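You operate a simulated robot arm through the tools that you are given. There is no shell and no other tool. Be economical: measure what you need, move in short steps, check, and stop when the job is done.

The job below is to be done with a simulated robot arm. You get a single attempt, and the scene is never put back.

Task
Set the three faders as the mix board says, then bring the main fader up to 0 dB.
Fine: leave the other faders where they are.
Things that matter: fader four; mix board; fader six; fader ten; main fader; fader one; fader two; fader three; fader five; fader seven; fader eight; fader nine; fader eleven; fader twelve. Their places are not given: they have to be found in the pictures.

It is judged by the outcome, as a careful person would: the job done as asked, and still so three seconds after it is handed in. It fails if anything else is knocked over, pushed out of place, dropped, spilled or broken.

Robot
A 6-joint arm with a two-finger parallel gripper, fixed in place. Base frame: the origin is at the foot of the arm, x ahead of it, y to its left, z up. Readings come in cm, degrees, newtons and seconds.
Its first joint turns from -166.0 to 166.0 degrees. Payload 3.91 kg.
The TCP is the grasp point between the finger pads, 3 cm short of the fingertips. In the tool frame z runs along the fingers and y along their closing line. Largest opening 11 cm; finger width 2, thickness 1; the body of the gripper, 4.8 by 11.2 cm, starts 5.5 cm behind the TCP.
Orientation is that of the tool frame in the base frame, as [roll, pitch, yaw] about the fixed x, y, z axes, in that order (R = Rz(yaw) Ry(pitch) Rx(roll)). With the fingers straight down and closing along the base's y, the tool's x points along the base's -x, its y along +y and its z along -z.

Tools
- The arm moves only by the tool jog_arm. Its argument "increments" is one flat list of numbers, 7 for each row, row after row: the turn, a rotation vector about the tool's x, y, z in units of 60 degrees (1.0 is 60 degrees), then the shift along the tool's x, y, z in units of 500 mm (1.0 is 500 mm), then the gripper command, from -1 (fully open) to 1 (shut), values between in proportion. In form: [rx, ry, rz, dx, dy, dz, jaw, rx, ry, rz, dx, dy, dz, jaw, ...]. A call has 1 to 10 rows; each row is the pose to reach, as a shift and turn from the pose commanded when the call began, along the tool's axes at that moment. A call with a number of a shift or a turn outside -1 to 1 is refused whole. Rows are played at 5 a second. More than 5 cm and 8.6 degrees between two rows, or a gripper value outside its range, and nothing of the call is played. Where a pose cannot be reached the arm comes as near as it can. A force on the tool above 40 N (or 10 N above the force at the start of the call, whichever is more), or a blocked arm, ends the call early, and 0.2 s more pass. Each finger travels about 4.5 cm/s and halts on what it meets, pressing with about 45 N; the grip force reading is that of the motor and also rises with nothing between the fingers. The clock runs only during rows and for 0.2 s after the last one: add rows that repeat a pose to give the fingers time. The reply holds the time, the measured pose of the TCP, the force on the tool along the base axes, the opening and the grip force, in the units named above and with some noise.
- Cameras (640 x 400 px; columns grow to the right, rows downward): "scene" is fixed at [39.89, 50.01, 153.42]; the picture's right is [-0.78, -0.62, 0.00], its down [-0.54, 0.68, -0.49] and it looks along [0.31, -0.38, -0.87] (base axes); focal length 234 px, centre (320, 200). "wrist" rides on the gripper at [-3.6, 0, -5.7] in the tool frame; the picture's right is [0.00, -1.00, 0.00], its down [0.97, 0.00, -0.24] and it looks along [0.24, 0.00, 0.97] (tool axes); focal length 218 px, centre (320, 200).
- camera(camera): a new picture of that camera. It takes no simulated time.
- slide_trunk(by): slides the trunk up (or, below 0, down) by that many cm; the arm rides with it, the base frame stays. It gives what a move gives, with no picture.
- locate(camera, pixels): for up to 12 pixels [column, row] of the newest picture of that camera ("zoom" is the newest enlarged one), the place [x, y, z] in the base frame of the surface seen there, good to about 0.3 cm. It takes no simulated time.
- close_up(camera, box): a new picture of the part [left, top, right, bottom] of that camera's present view, enlarged. It takes no simulated time.
- sign_off(): hands the job in; it is judged then, once.

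Go step by step. Measure first, check grasps and placings, and put right what went wrong. The budget is 80 turns and 34 pictures, counting those below and the enlarged ones. Unless the task says otherwise, let go and move clear before handing in, and close with one line.

The tools are called after "Emit:" as name(argument=value, ...) on one line, values as JSON. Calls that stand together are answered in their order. jog_arm: Moves the arm, as the interface text tells. Its arguments: {"type":"object","properties":{"increments":{"type":"array"}},"required":["increments"]} The other tools are called the same way: slide_trunk (by) slides the trunk up or down; camera (camera) takes a picture; locate (camera, pixels) gives the place of the surface under pixels of a picture; close_up (camera, box) takes an enlarged picture of a part of a camera's view; sign_off () hands the job in.

At the start:

```text
time_s: 0.0
eef_pos: [46.36, -15.05, 116.34]
orientation: [-180.0, 0.0, 179.9]
wrist_force: [-0.4, -0.6, -0.2]
gripper_width: 11.01
finger_force: 0.0
trunk travel left (down, up): [-55.0, 6.0]
```

scene: 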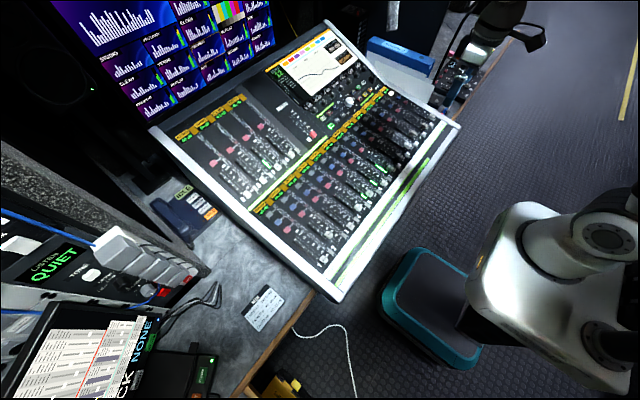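
wrist: 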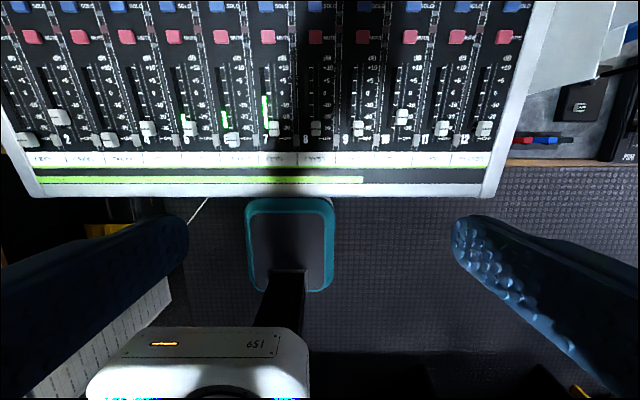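

The wrist view shows the twelve faders (row about 60-140) and the scene view shows a card near (263,308) and a screen near (85,350). I'll enlarge these to find the mix board.

Emit:
close_up(camera="scene", box=[0, 220, 300, 400])

Emit:
close_up(camera="scene", box=[140, 20, 460, 220])

Emit:
close_up(camera="wrist", box=[0, 0, 520, 200])

```text
2.13 times, centred on (150, 310) of scene
```

zoom: 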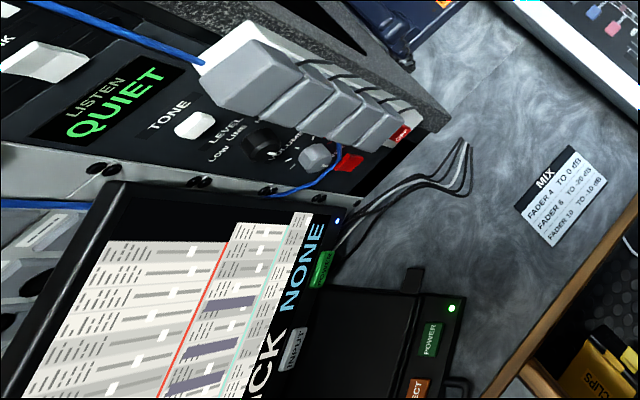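

```text
2.00 times, centred on (300, 120) of scene
```

zoom: 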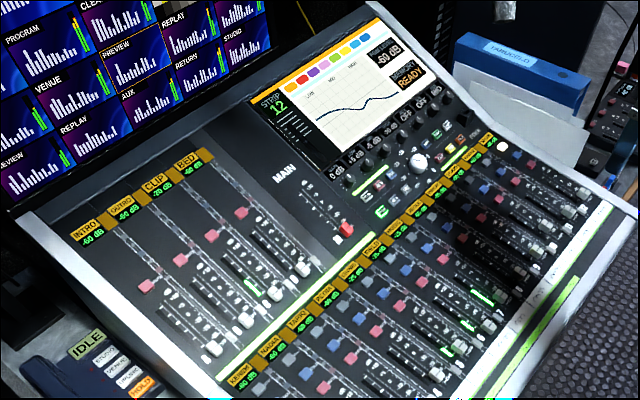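

```text
1.23 times, centred on (260, 100) of wrist
```

zoom: 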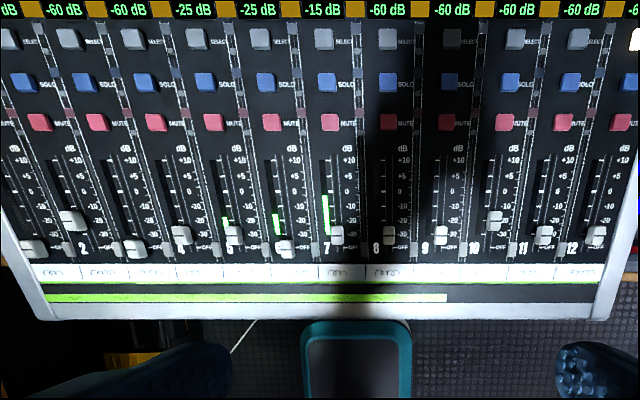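

The card is the mix board ("FADER 4 TO 0 dB, FADER 6 …, FADER 10 …"); I'll enlarge it to read it for certain, along with the fader area.

Emit:
close_up(camera="scene", box=[236, 280, 292, 335])

Emit:
close_up(camera="wrist", box=[100, 40, 260, 150])

Emit:
locate(camera="wrist", pixels=[[27, 139], [58, 116], [147, 128], [232, 139], [190, 127], [274, 128], [402, 116], [442, 128], [484, 129], [357, 128], [140, 60], [480, 60]])

```text
7.27 times, centred on (264, 308) of scene
```

zoom: 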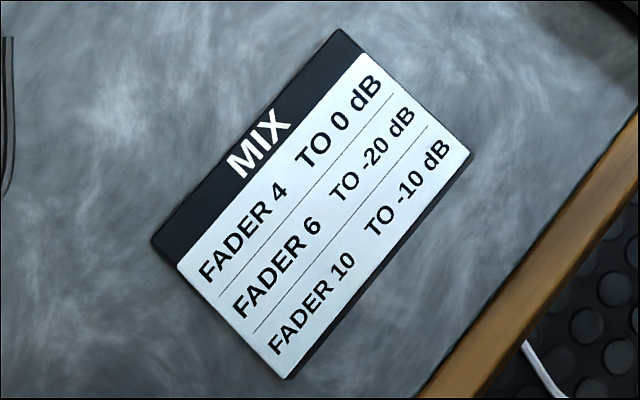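

```text
3.64 times, centred on (180, 95) of wrist
```

zoom: 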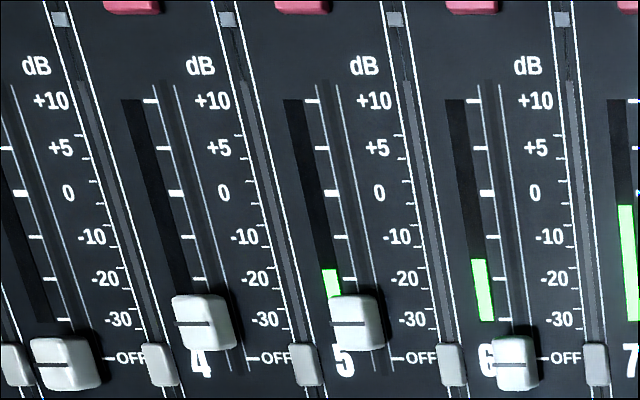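

```text
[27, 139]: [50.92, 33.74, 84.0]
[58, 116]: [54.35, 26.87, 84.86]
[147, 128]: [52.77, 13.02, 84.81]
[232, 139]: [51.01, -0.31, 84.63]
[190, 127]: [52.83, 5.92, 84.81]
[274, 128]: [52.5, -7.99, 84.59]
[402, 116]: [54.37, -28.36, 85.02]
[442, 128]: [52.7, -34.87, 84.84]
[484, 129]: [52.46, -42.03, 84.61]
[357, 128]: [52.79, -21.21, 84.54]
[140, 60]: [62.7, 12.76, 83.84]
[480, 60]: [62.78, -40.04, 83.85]
```

The mix board reads fader 4 → 0 dB, fader 6 → -20 dB, fader 10 → -10 dB. Caps sit near z≈84.8 at y≈13, -0.3 and -28.4. I'll move lower over faders 4-6 with the jaws partly closed for a better look.

Emit:
jog_arm(increments=[0, 0, 0, -0.019, 0.07, 0.051, 0.0, 0, 0, 0, -0.037, 0.14, 0.102, 0.18, 0, 0, 0, -0.056, 0.21, 0.153, 0.18, 0, 0, 0, -0.075, 0.28, 0.204, 0.18, 0, 0, 0, -0.093, 0.35, 0.255, 0.18, 0, 0, 0, -0.112, 0.42, 0.306, 0.18, 0, 0, 0, -0.112, 0.42, 0.306, 0.18])

Emit:
camera(camera="wrist")

```text
time_s: 1.6
eef_pos: [51.78, 5.85, 100.98]
orientation: [-180.0, 0.0, 179.9]
wrist_force: [0.0, 0.2, -0.8]
gripper_width: 4.51
finger_force: 0.0
trunk travel left (down, up): [-55.0, 6.0]
```

```text
26 pictures are left
```

wrist: 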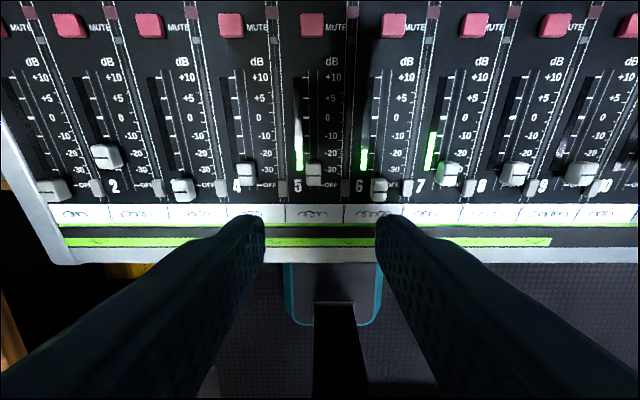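

Fader 4 shows at (246,172), 5 at (313,172), 6 at (379,189). I'll enlarge this and locate scale marks and caps.

Emit:
close_up(camera="wrist", box=[200, 50, 420, 210])

Emit:
locate(camera="wrist", pixels=[[246, 168], [245, 179], [379, 184], [379, 194], [221, 188], [281, 187], [258, 118], [258, 185], [400, 76], [400, 154], [228, 80], [313, 168]])

```text
2.50 times, centred on (310, 130) of wrist
```

zoom: 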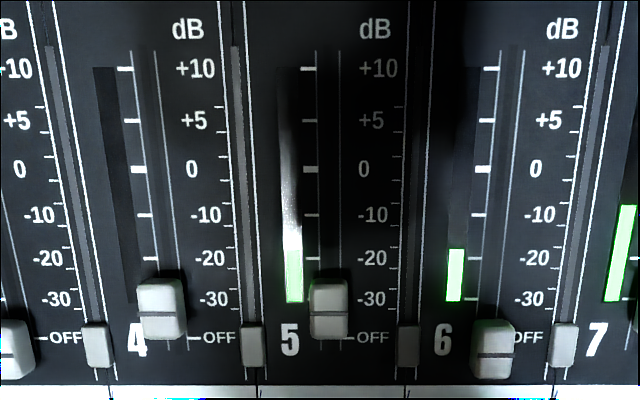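

```text
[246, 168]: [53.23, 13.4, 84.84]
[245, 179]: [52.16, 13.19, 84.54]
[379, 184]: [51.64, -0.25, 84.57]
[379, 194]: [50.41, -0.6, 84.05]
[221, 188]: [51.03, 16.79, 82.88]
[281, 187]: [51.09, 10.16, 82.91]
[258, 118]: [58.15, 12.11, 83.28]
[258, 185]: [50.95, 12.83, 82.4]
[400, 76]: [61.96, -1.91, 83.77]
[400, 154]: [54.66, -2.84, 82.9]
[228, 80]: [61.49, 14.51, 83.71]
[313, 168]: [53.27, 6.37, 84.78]
```

The panel's scale works out at 0 dB x≈58.2, -10 x≈56.5, -20 x≈54.7, OFF x≈51.15, with caps about 1.9 wide; cap 4 is at about (52.6, 13.3, 84.7). I'll hover over fader 4.

Emit:
jog_arm(increments=[0, 0, 0, -0.005, 0.05, 0.073, 0.27, 0, 0, 0, -0.01, 0.1, 0.147, 0.27, 0, 0, 0, -0.014, 0.148, 0.22, 0.27, 0, 0, 0, -0.014, 0.148, 0.22, 0.27])

Emit:
camera(camera="wrist")

```text
time_s: 2.6
eef_pos: [52.67, 13.29, 90.17]
orientation: [-180.0, 0.0, -180.0]
wrist_force: [-0.2, 0.2, -0.3]
gripper_width: 4.03
finger_force: 0.0
trunk travel left (down, up): [-55.0, 6.0]
```

```text
24 pictures are left
```

wrist: 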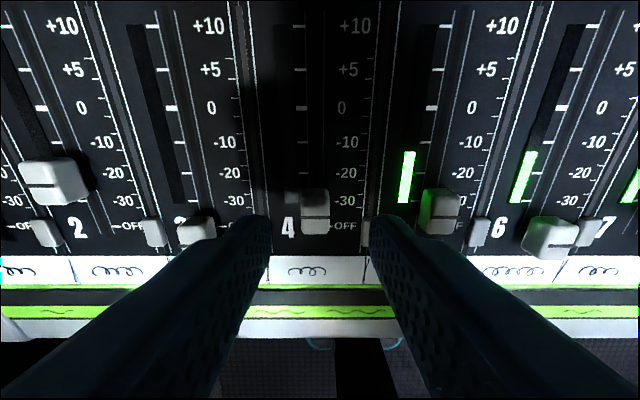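

Cap 4 (315,212) is centred between the fingers. I'll descend so the tips straddle it, and close.

Emit:
jog_arm(increments=[0, 0, 0, 0, 0, 0.036, 0.27, 0, 0, 0, 0, 0, 0.071, 0.27, 0, 0, 0, 0, 0, 0.071, 0.27, 0, 0, 0, 0, 0, 0.071, 0.8, 0, 0, 0, 0, 0, 0.071, 0.8, 0, 0, 0, 0, 0, 0.071, 0.8])

```text
time_s: 4.0
eef_pos: [52.59, 13.5, 86.67]
orientation: [-180.0, 0.0, -179.9]
wrist_force: [0.0, 18.6, -2.4]
gripper_width: 1.59
finger_force: 39.8
trunk travel left (down, up): [-55.0, 6.0]
```

Cap 4 is gripped (width 1.59) with a sideways 18.6 N, so it sits about 0.2 cm further to +y. I'll ease that and slide it up along the panel by about 5.4 cm.

Emit:
jog_arm(increments=[0, 0, 0, 0, 0.005, 0, 0.8, 0, 0, 0, -0.027, 0.005, -0.0033, 0.8, 0, 0, 0, -0.054, 0.005, -0.0067, 0.8, 0, 0, 0, -0.081, 0.005, -0.01, 0.8, 0, 0, 0, -0.108, 0.005, -0.0134, 0.8, 0, 0, 0, -0.108, 0.005, -0.0134, 0.8])

Emit:
camera(camera="wrist")

```text
time_s: 5.4
eef_pos: [57.96, 13.54, 87.3]
orientation: [180.0, -0.1, 180.0]
wrist_force: [-0.6, 0.7, 7.1]
gripper_width: 1.57
finger_force: 45.4
trunk travel left (down, up): [-55.0, 6.0]
```

```text
23 pictures are left
```

wrist: 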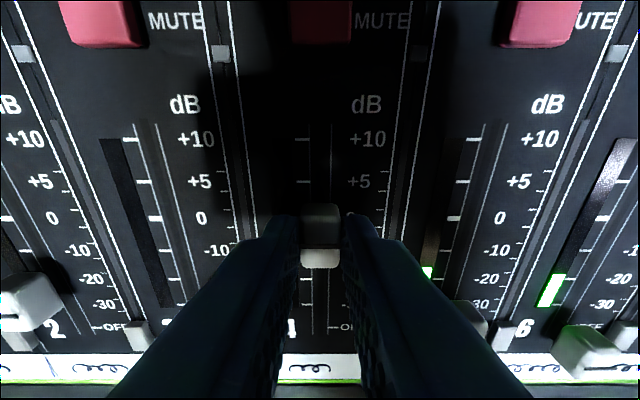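

Fader 4 slid to x≈58. I'll release, lift clear and check its index line from a height.

Emit:
jog_arm(increments=[0, 0, 0, 0, 0, 0, 0.27, 0, 0, 0, 0, 0, 0, 0.27, 0, 0, 0, 0, 0, -0.08, 0.27, 0, 0, 0, 0, 0, -0.16, 0.27, 0, 0, 0, 0, 0, -0.24, 0.27, 0, 0, 0, 0, 0, -0.24, 0.27])

Emit:
close_up(camera="wrist", box=[208, 70, 432, 210])

```text
time_s: 6.8
eef_pos: [57.96, 13.34, 99.27]
orientation: [-180.0, 0.0, 179.9]
wrist_force: [-0.4, -0.9, 0.5]
gripper_width: 4.04
finger_force: 0.2
trunk travel left (down, up): [-55.0, 6.0]
```

```text
2.86 times, centred on (320, 140) of wrist
```

zoom: 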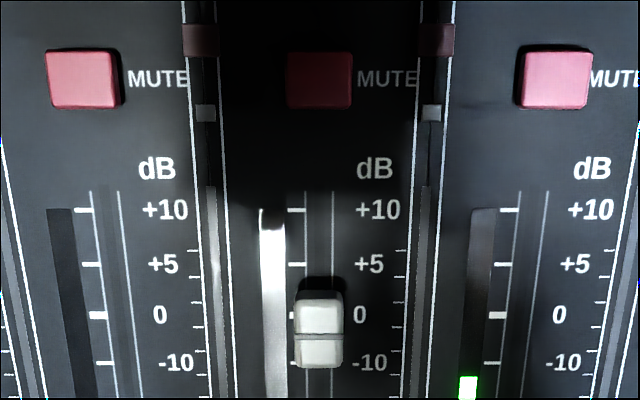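

The index line (318,337 in zoom) projects to about 58.1-58.2 against the 0 tick at 58.24. I'll check whether the strip's display reports the fader setting.

Emit:
close_up(camera="scene", box=[245, 85, 405, 225])

```text
2.86 times, centred on (325, 155) of scene
```

zoom: 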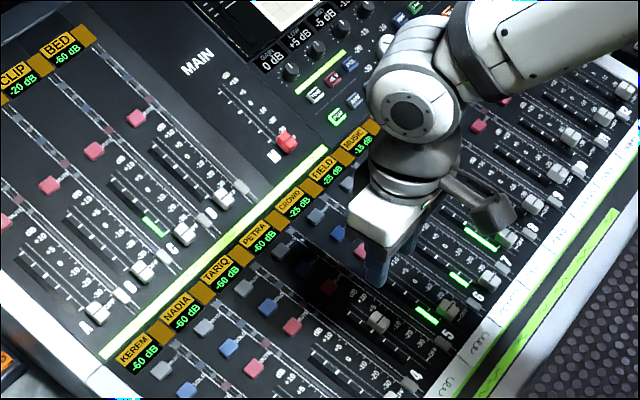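

The displays don't follow the faders (PETRA still -60), so the scale is the reference. I'll move to where the view ray is square to the panel at 0 dB (row ≈117), to check fader 4 without parallax on the way to fader 6.

Emit:
jog_arm(increments=[0, 0, 0, 0.04, -0.05, 0, 0.27, 0, 0, 0, 0.08, -0.1, 0, 0.27, 0, 0, 0, 0.122, -0.146, 0, 0.27, 0, 0, 0, 0.122, -0.146, 0, 0.27])

Emit:
close_up(camera="wrist", box=[190, 80, 310, 155])

```text
time_s: 7.8
eef_pos: [51.83, 6.23, 99.38]
orientation: [-180.0, 0.0, -180.0]
wrist_force: [-0.2, -0.1, 0.7]
gripper_width: 4.04
finger_force: 0.0
trunk travel left (down, up): [-55.0, 6.0]
```

```text
5.33 times, centred on (250, 118) of wrist
```

zoom: 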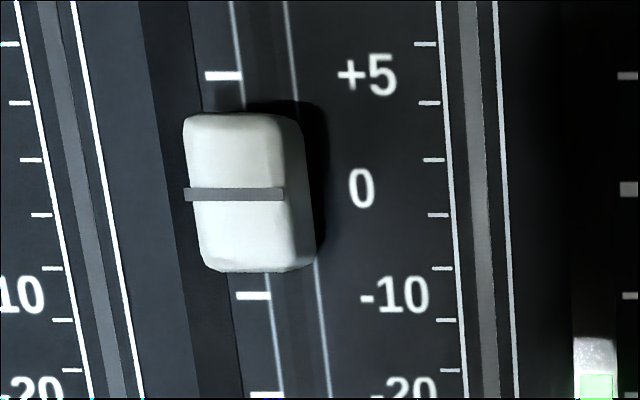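

Without parallax, fader 4's line (row 194) sits at the 0 tick (row 189), about -0.4 dB, which is good. Next I'll go to fader 6, straddle and grip it.

Emit:
jog_arm(increments=[0, 0, 0, 0.0065, -0.042, 0.06, 0.27, 0, 0, 0, 0.013, -0.084, 0.12, 0.27, 0, 0, 0, 0.0196, -0.126, 0.18, 0.27, 0, 0, 0, 0.0196, -0.126, 0.18, 0.27, 0, 0, 0, 0.0196, -0.126, 0.22, 0.27, 0, 0, 0, 0.0196, -0.126, 0.26, 0.27, 0, 0, 0, 0.0196, -0.126, 0.26, 0.27, 0, 0, 0, 0.0196, -0.126, 0.26, 0.8, 0, 0, 0, 0.0196, -0.126, 0.26, 0.8, 0, 0, 0, 0.0196, -0.126, 0.26, 0.8])

```text
time_s: 10.0
eef_pos: [50.93, -0.31, 86.25]
orientation: [179.9, 0.0, 179.9]
wrist_force: [-0.1, -17.1, -1.9]
gripper_width: 1.95
finger_force: 8.8
trunk travel left (down, up): [-55.0, 6.0]
```

The grip reads 1.95 wide with -17 N sideways, so the cap sits further to -y. I'll ease the hand -0.25 cm and let the jaws settle.

Emit:
jog_arm(increments=[0, 0, 0, 0, -0.005, 0, 0.8, 0, 0, 0, 0, -0.005, 0, 0.8])

```text
time_s: 10.6
eef_pos: [50.75, -0.29, 86.29]
orientation: [180.0, 0.0, -180.0]
wrist_force: [0.7, -11.5, 1.4]
gripper_width: 1.66
finger_force: 6.0
trunk travel left (down, up): [-55.0, 6.0]
```

It's improving (-11.5 N, width 1.66). I'll ease a little more.

Emit:
jog_arm(increments=[0, 0, 0, 0, -0.003, 0, 0.8, 0, 0, 0, 0, -0.003, 0, 0.8, 0, 0, 0, 0, -0.003, 0, 0.8])

Emit:
camera(camera="wrist")

```text
time_s: 11.4
eef_pos: [50.86, -0.6, 86.27]
orientation: [179.9, 0.0, -180.0]
wrist_force: [0.9, 1.8, 5.0]
gripper_width: 1.59
finger_force: 44.8
trunk travel left (down, up): [-55.0, 6.0]
```

```text
19 pictures are left
```

wrist: 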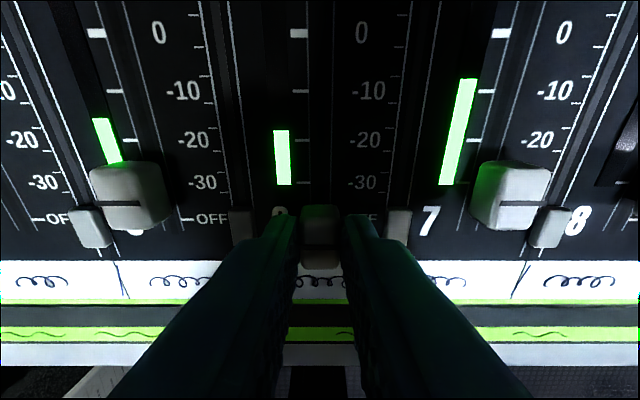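

Firm, centred grip now (1.59, 44.8 N). I'll slide fader 6 up 3.68 cm along the panel, release and lift.

Emit:
jog_arm(increments=[0, 0, 0, -0.025, 0, -0.003, 0.8, 0, 0, 0, -0.05, 0, -0.006, 0.8, 0, 0, 0, -0.0736, 0, -0.0091, 0.8, 0, 0, 0, -0.0736, 0, -0.0091, 0.8])

```text
time_s: 12.4
eef_pos: [54.59, -0.52, 86.8]
orientation: [-179.9, 0.0, 179.9]
wrist_force: [-1.0, 7.8, 10.4]
gripper_width: 1.57
finger_force: 45.0
trunk travel left (down, up): [-55.0, 6.0]
```

Moved 3.7 cm. Release, lift, and shift back so the -20 tick is seen square-on.

Emit:
jog_arm(increments=[0, 0, 0, 0, 0, 0, 0.27, 0, 0, 0, 0, 0, 0, 0.27, 0, 0, 0, 0, 0, -0.08, 0.27, 0, 0, 0, 0, 0, -0.16, 0.27, 0, 0, 0, 0, 0, -0.24, 0.27, 0, 0, 0, 0.063, 0, -0.25, 0.27, 0, 0, 0, 0.125, 0, -0.25, 0.27, 0, 0, 0, 0.125, 0, -0.25, 0.27])

Emit:
close_up(camera="wrist", box=[240, 75, 400, 175])

```text
time_s: 14.2
eef_pos: [48.35, -0.59, 99.2]
orientation: [-180.0, 0.0, -180.0]
wrist_force: [-0.8, -0.1, 0.5]
gripper_width: 4.02
finger_force: 0.0
trunk travel left (down, up): [-55.0, 6.0]
```

```text
4.00 times, centred on (320, 125) of wrist
```

zoom: 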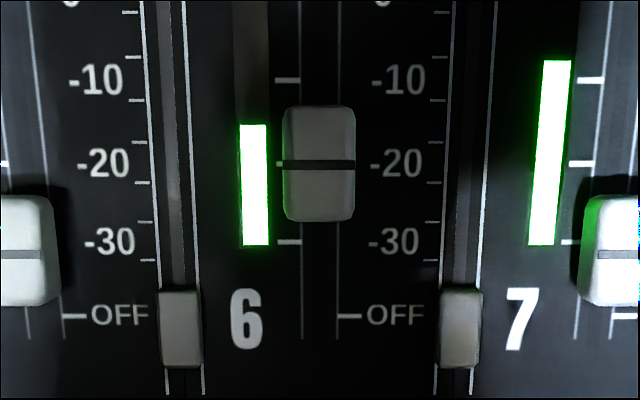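

Fader 6's line (row 164) is on the -20 tick (row 163). Next, over to fader 10.

Emit:
jog_arm(increments=[0, 0, 0, -0.005, -0.08, 0, 0.27, 0, 0, 0, -0.01, -0.16, 0, 0.27, 0, 0, 0, -0.015, -0.24, 0, 0.27, 0, 0, 0, -0.02, -0.32, 0, 0.27, 0, 0, 0, -0.025, -0.4, 0, 0.27, 0, 0, 0, -0.03, -0.48, 0, 0.27, 0, 0, 0, -0.035, -0.56, 0, 0.27, 0, 0, 0, -0.035, -0.56, 0, 0.27])

Emit:
close_up(camera="wrist", box=[210, 70, 430, 210])

```text
time_s: 16.0
eef_pos: [50.01, -28.4, 99.16]
orientation: [-179.9, 0.0, -179.9]
wrist_force: [-0.5, 0.1, 0.6]
gripper_width: 4.03
finger_force: 0.1
trunk travel left (down, up): [-55.0, 6.0]
```

```text
2.86 times, centred on (320, 140) of wrist
```

zoom: 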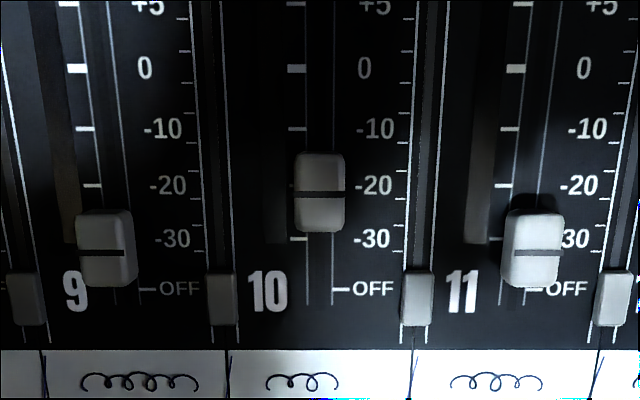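

Cap 10's line is at about -22 dB (x≈54.3), with the -10 tick at x≈56.46, so travel is about 1.95. I'll grip it.

Emit:
jog_arm(increments=[0, 0, 0, -0.03, 0, 0.058, 0.27, 0, 0, 0, -0.06, 0, 0.115, 0.27, 0, 0, 0, -0.088, 0, 0.173, 0.27, 0, 0, 0, -0.088, 0, 0.173, 0.27, 0, 0, 0, -0.088, 0, 0.21, 0.27, 0, 0, 0, -0.088, 0, 0.247, 0.27, 0, 0, 0, -0.088, 0, 0.247, 0.27, 0, 0, 0, -0.088, 0, 0.247, 0.8, 0, 0, 0, -0.088, 0, 0.247, 0.8, 0, 0, 0, -0.088, 0, 0.247, 0.8])

```text
time_s: 18.2
eef_pos: [54.37, -28.44, 86.85]
orientation: [-179.9, 0.0, -180.0]
wrist_force: [-0.5, -2.3, -2.4]
gripper_width: 1.59
finger_force: 45.1
trunk travel left (down, up): [-55.0, 6.0]
```

Clean centred grip. I'll slide 1.95 cm up.

Emit:
jog_arm(increments=[0, 0, 0, -0.02, 0, -0.0024, 0.8, 0, 0, 0, -0.039, 0, -0.0048, 0.8, 0, 0, 0, -0.039, 0, -0.0048, 0.8])

Emit:
jog_arm(increments=[0, 0, 0, 0, 0, 0, 0.27, 0, 0, 0, 0, 0, 0, 0.27, 0, 0, 0, 0, 0, -0.08, 0.27, 0, 0, 0, 0, 0, -0.16, 0.27, 0, 0, 0, 0, 0, -0.24, 0.27, 0, 0, 0, 0.063, 0, -0.25, 0.27, 0, 0, 0, 0.125, 0, -0.25, 0.27, 0, 0, 0, 0.125, 0, -0.25, 0.27])

Emit:
close_up(camera="wrist", box=[240, 75, 400, 175])

Emit:
close_up(camera="scene", box=[255, 60, 375, 160])

```text
time_s: 19.0
eef_pos: [56.4, -28.57, 87.23]
orientation: [180.0, -0.1, -180.0]
wrist_force: [0.3, -2.2, 1.5]
gripper_width: 1.56
finger_force: 44.7
trunk travel left (down, up): [-55.0, 6.0]
```

```text
time_s: 20.8
eef_pos: [50.07, -28.62, 99.56]
orientation: [180.0, 0.0, -180.0]
wrist_force: [0.0, -0.1, 0.8]
gripper_width: 4.0
finger_force: 0.2
trunk travel left (down, up): [-55.0, 6.0]
```

```text
4.00 times, centred on (320, 125) of wrist
```

zoom: 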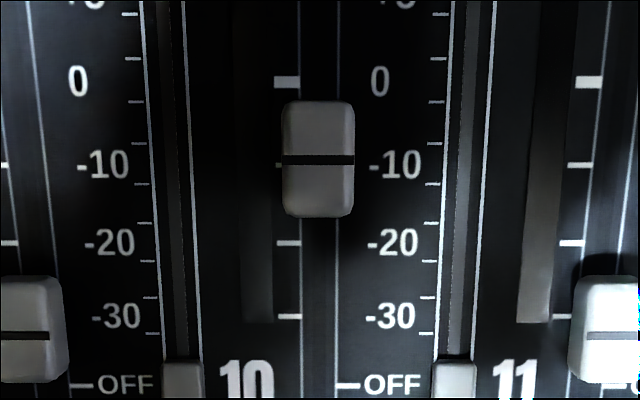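

```text
4.00 times, centred on (315, 110) of scene
```

zoom: 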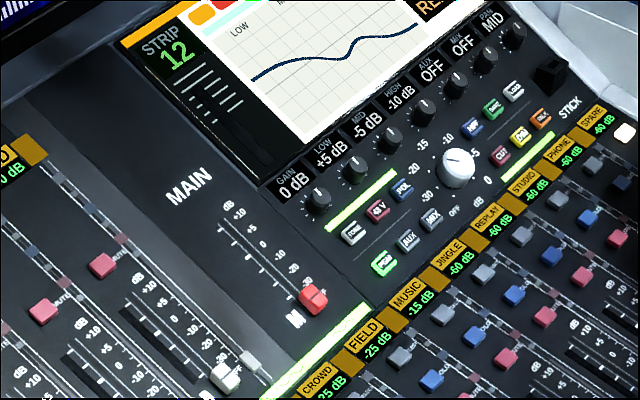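

Fader 10's line (row 159) is at -10 (row 164), within 0.6 dB. Now the main fader: red cap at zoom (313,298); I'll locate it and its surroundings.

Emit:
locate(camera="zoom", pixels=[[313, 292], [310, 305], [296, 318], [250, 250], [230, 228], [190, 185], [320, 195], [457, 168], [103, 265], [404, 203], [250, 365], [250, 120]])

```text
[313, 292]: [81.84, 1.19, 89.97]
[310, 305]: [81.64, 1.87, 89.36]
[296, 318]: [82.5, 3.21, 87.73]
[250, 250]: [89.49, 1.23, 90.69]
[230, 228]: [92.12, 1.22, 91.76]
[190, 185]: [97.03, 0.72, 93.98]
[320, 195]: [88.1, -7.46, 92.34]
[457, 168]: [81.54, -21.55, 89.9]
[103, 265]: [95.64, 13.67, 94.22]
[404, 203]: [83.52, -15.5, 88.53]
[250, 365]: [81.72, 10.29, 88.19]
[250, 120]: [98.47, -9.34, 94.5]
```

The main cap is at about (81.8, 1.4, 90) on a panel inclined ~23°, with 0 dB near x≈88. That's beyond straight-down reach, so I'll move up there with the tool tilted 23° forward, square to that panel, and look.

Emit:
jog_arm(increments=[0, -0.048, 0, -0.055, 0.075, -0.02, 0.27, 0, -0.096, 0, -0.11, 0.15, -0.04, 0.27, 0, -0.144, 0, -0.165, 0.224, -0.06, 0.27, 0, -0.192, 0, -0.22, 0.299, -0.06, 0.27, 0, -0.24, 0, -0.275, 0.374, -0.06, 0.27, 0, -0.288, 0, -0.33, 0.449, -0.06, 0.27, 0, -0.336, 0, -0.385, 0.523, -0.06, 0.27, 0, -0.383, 0, -0.44, 0.598, -0.06, 0.27, 0, -0.383, 0, -0.44, 0.598, -0.06, 0.27])

Emit:
camera(camera="wrist")

```text
time_s: 22.8
eef_pos: [72.2, 1.45, 102.78]
orientation: [179.9, 23.0, -179.9]
wrist_force: [0.4, 0.1, 0.6]
gripper_width: 4.02
finger_force: 0.0
trunk travel left (down, up): [-55.0, 6.0]
```

```text
14 pictures are left
```

wrist: 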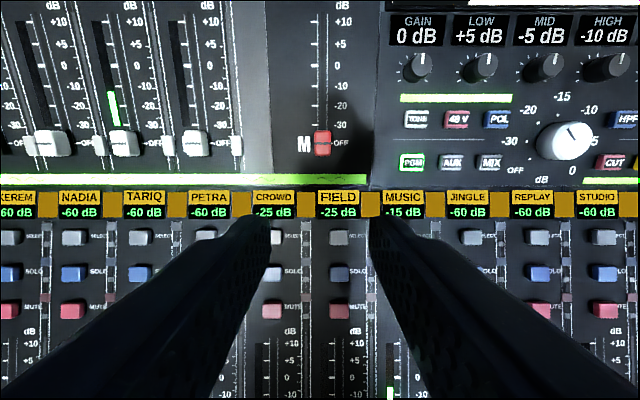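

The main cap is at (322,143) with the 0 label at (340,65). I'll enlarge and locate the ticks and cap.

Emit:
close_up(camera="wrist", box=[240, 0, 400, 180])

Emit:
locate(camera="wrist", pixels=[[322, 138], [322, 149], [342, 142], [340, 107], [340, 65], [340, 22], [300, 65], [300, 142], [322, 160], [322, 180], [322, 143], [360, 142]])

```text
2.22 times, centred on (320, 90) of wrist
```

zoom: 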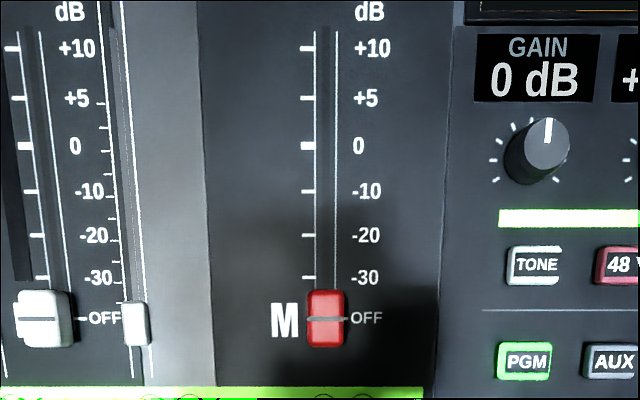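

```text
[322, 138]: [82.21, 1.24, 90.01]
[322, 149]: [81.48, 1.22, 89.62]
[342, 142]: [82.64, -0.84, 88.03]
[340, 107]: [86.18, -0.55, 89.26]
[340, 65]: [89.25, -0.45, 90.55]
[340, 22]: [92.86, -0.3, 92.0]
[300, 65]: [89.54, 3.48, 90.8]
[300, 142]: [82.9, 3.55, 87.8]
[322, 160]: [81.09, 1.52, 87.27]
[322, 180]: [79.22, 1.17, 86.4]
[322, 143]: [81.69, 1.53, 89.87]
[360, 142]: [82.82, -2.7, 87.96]
```

The main's line sits exactly at OFF (row 319 vs 318), so travel to 0 is about 7.1 cm along the ~22° slope. I'll first test reach by hovering above the 0 dB end.

Emit:
jog_arm(increments=[0, 0, 0, -0.075, -0.001, 0.059, 0.27, 0, 0, 0, -0.15, -0.002, 0.119, 0.27, 0, 0, 0, -0.224, -0.003, 0.178, 0.27, 0, 0, 0, -0.224, -0.003, 0.178, 0.27])

Emit:
camera(camera="scene")

```text
time_s: 23.8
eef_pos: [86.03, 1.24, 98.86]
orientation: [-179.9, 23.0, -179.9]
wrist_force: [0.0, -0.2, -0.3]
gripper_width: 4.01
finger_force: 0.0
trunk travel left (down, up): [-55.0, 6.0]
```

```text
12 pictures are left
```

scene: 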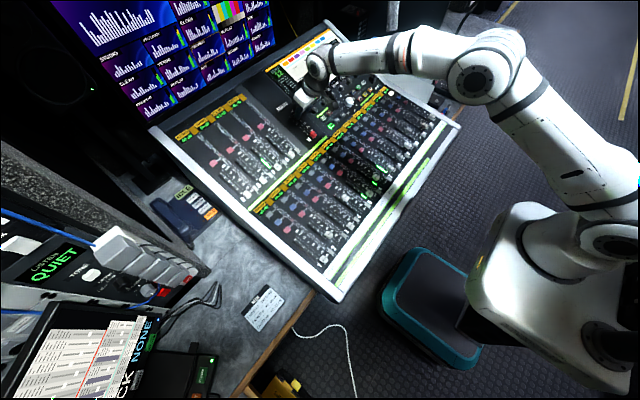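

Reach is fine (86.0, 98.9 attained). Now I'll move over the main cap, descend along the panel normal and grip.

Emit:
jog_arm(increments=[0, 0, 0, 0.074, 0.001, 0.008, 0.27, 0, 0, 0, 0.148, 0.001, 0.016, 0.27, 0, 0, 0, 0.148, 0.001, 0.016, 0.27, 0, 0, 0, 0.148, 0.001, 0.056, 0.27, 0, 0, 0, 0.148, 0.001, 0.096, 0.27, 0, 0, 0, 0.148, 0.001, 0.096, 0.27, 0, 0, 0, 0.148, 0.001, 0.096, 0.8, 0, 0, 0, 0.148, 0.001, 0.096, 0.8, 0, 0, 0, 0.148, 0.001, 0.096, 0.8])

Emit:
camera(camera="wrist")

```text
time_s: 25.8
eef_pos: [80.9, 1.3, 91.37]
orientation: [-180.0, 23.0, 179.9]
wrist_force: [0.4, -7.1, -1.4]
gripper_width: 1.59
finger_force: 44.5
trunk travel left (down, up): [-55.0, 6.0]
```

```text
11 pictures are left
```

wrist: 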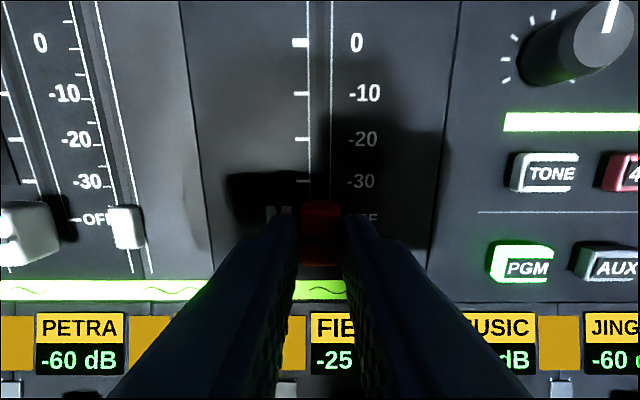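

The main cap is gripped (1.59). I'll slide it 7.12 cm up along the panel.

Emit:
jog_arm(increments=[0, 0, 0, -0.036, -0.001, 0.0006, 0.8, 0, 0, 0, -0.071, -0.001, 0.0012, 0.8, 0, 0, 0, -0.107, -0.001, 0.0016, 0.8, 0, 0, 0, -0.1424, -0.001, 0.002, 0.8, 0, 0, 0, -0.1424, -0.001, 0.002, 0.8])

```text
time_s: 27.0
eef_pos: [87.53, 1.16, 94.26]
orientation: [-180.0, 23.0, 180.0]
wrist_force: [-1.5, 0.1, 2.5]
gripper_width: 1.58
finger_force: 44.7
trunk travel left (down, up): [-55.0, 6.0]
```

Release, back off along the normal, and view the 0 tick square-on.

Emit:
jog_arm(increments=[0, 0, 0, 0, 0, 0, 0.27, 0, 0, 0, 0, 0, 0, 0.27, 0, 0, 0, 0, 0, -0.07, 0.27, 0, 0, 0, 0, 0, -0.15, 0.27, 0, 0, 0, 0.037, 0, -0.21, 0.27, 0, 0, 0, 0.074, 0, -0.272, 0.27, 0, 0, 0, 0.074, 0, -0.272, 0.27])

Emit:
close_up(camera="wrist", box=[240, 95, 400, 195])

```text
time_s: 28.6
eef_pos: [78.81, 1.4, 105.3]
orientation: [180.0, 22.9, -180.0]
wrist_force: [0.7, -0.7, -1.3]
gripper_width: 4.01
finger_force: 0.1
trunk travel left (down, up): [-55.0, 6.0]
```

```text
4.00 times, centred on (320, 145) of wrist
```

zoom: 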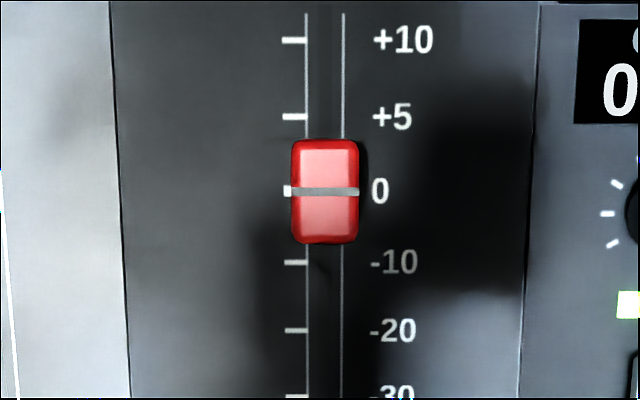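

The main fader's line is right on 0 (row 190 vs tick 190). I'll retreat and do one overall check.

Emit:
jog_arm(increments=[0, 0.08, 0, 0.062, 0, -0.061, 0.27, 0, 0.16, 0, 0.123, -0.02, -0.122, 0.27, 0, 0.24, 0, 0.184, -0.05, -0.183, 0.27, 0, 0.32, 0, 0.245, -0.08, -0.244, 0.27, 0, 0.383, 0, 0.306, -0.1, -0.304, 0.27, 0, 0.383, 0, 0.306, -0.1, -0.304, 0.27])

Emit:
camera(camera="wrist")

Emit:
camera(camera="scene")

```text
time_s: 30.0
eef_pos: [58.66, -3.64, 113.23]
orientation: [180.0, -0.2, 179.9]
wrist_force: [-0.3, -0.4, 0.1]
gripper_width: 4.02
finger_force: 0.1
trunk travel left (down, up): [-55.0, 6.0]
```

```text
9 pictures are left
```

wrist: 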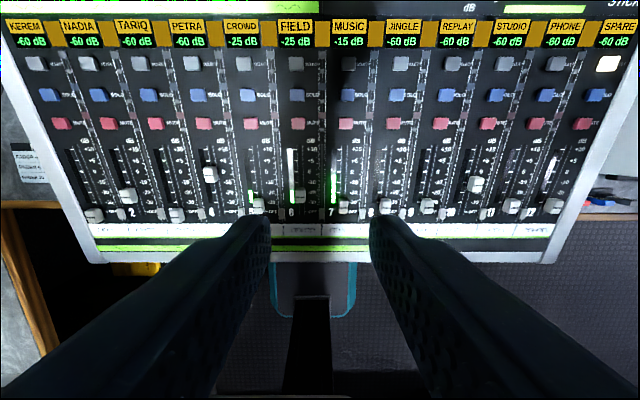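

```text
8 pictures are left
```

scene: 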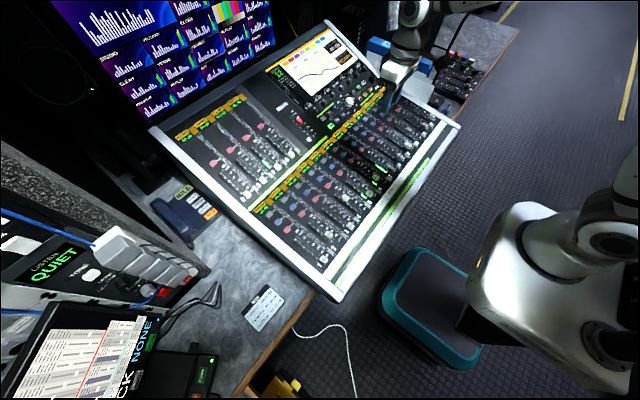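

The wrist view shows fader 4 (210,174), 6 (300,196) and 10 (476,184) raised and the other caps where they were. The main fader is at 0 and the arm is clear, so I'm handing in.

Emit:
sign_off()

```text
The job is handed in.
```

I set fader 4 to 0 dB, fader 6 to -20 dB and fader 10 to -10 dB, then brought the main fader up to 0 dB; each reads within about 0.6 dB on its scale, and the other faders were left alone.
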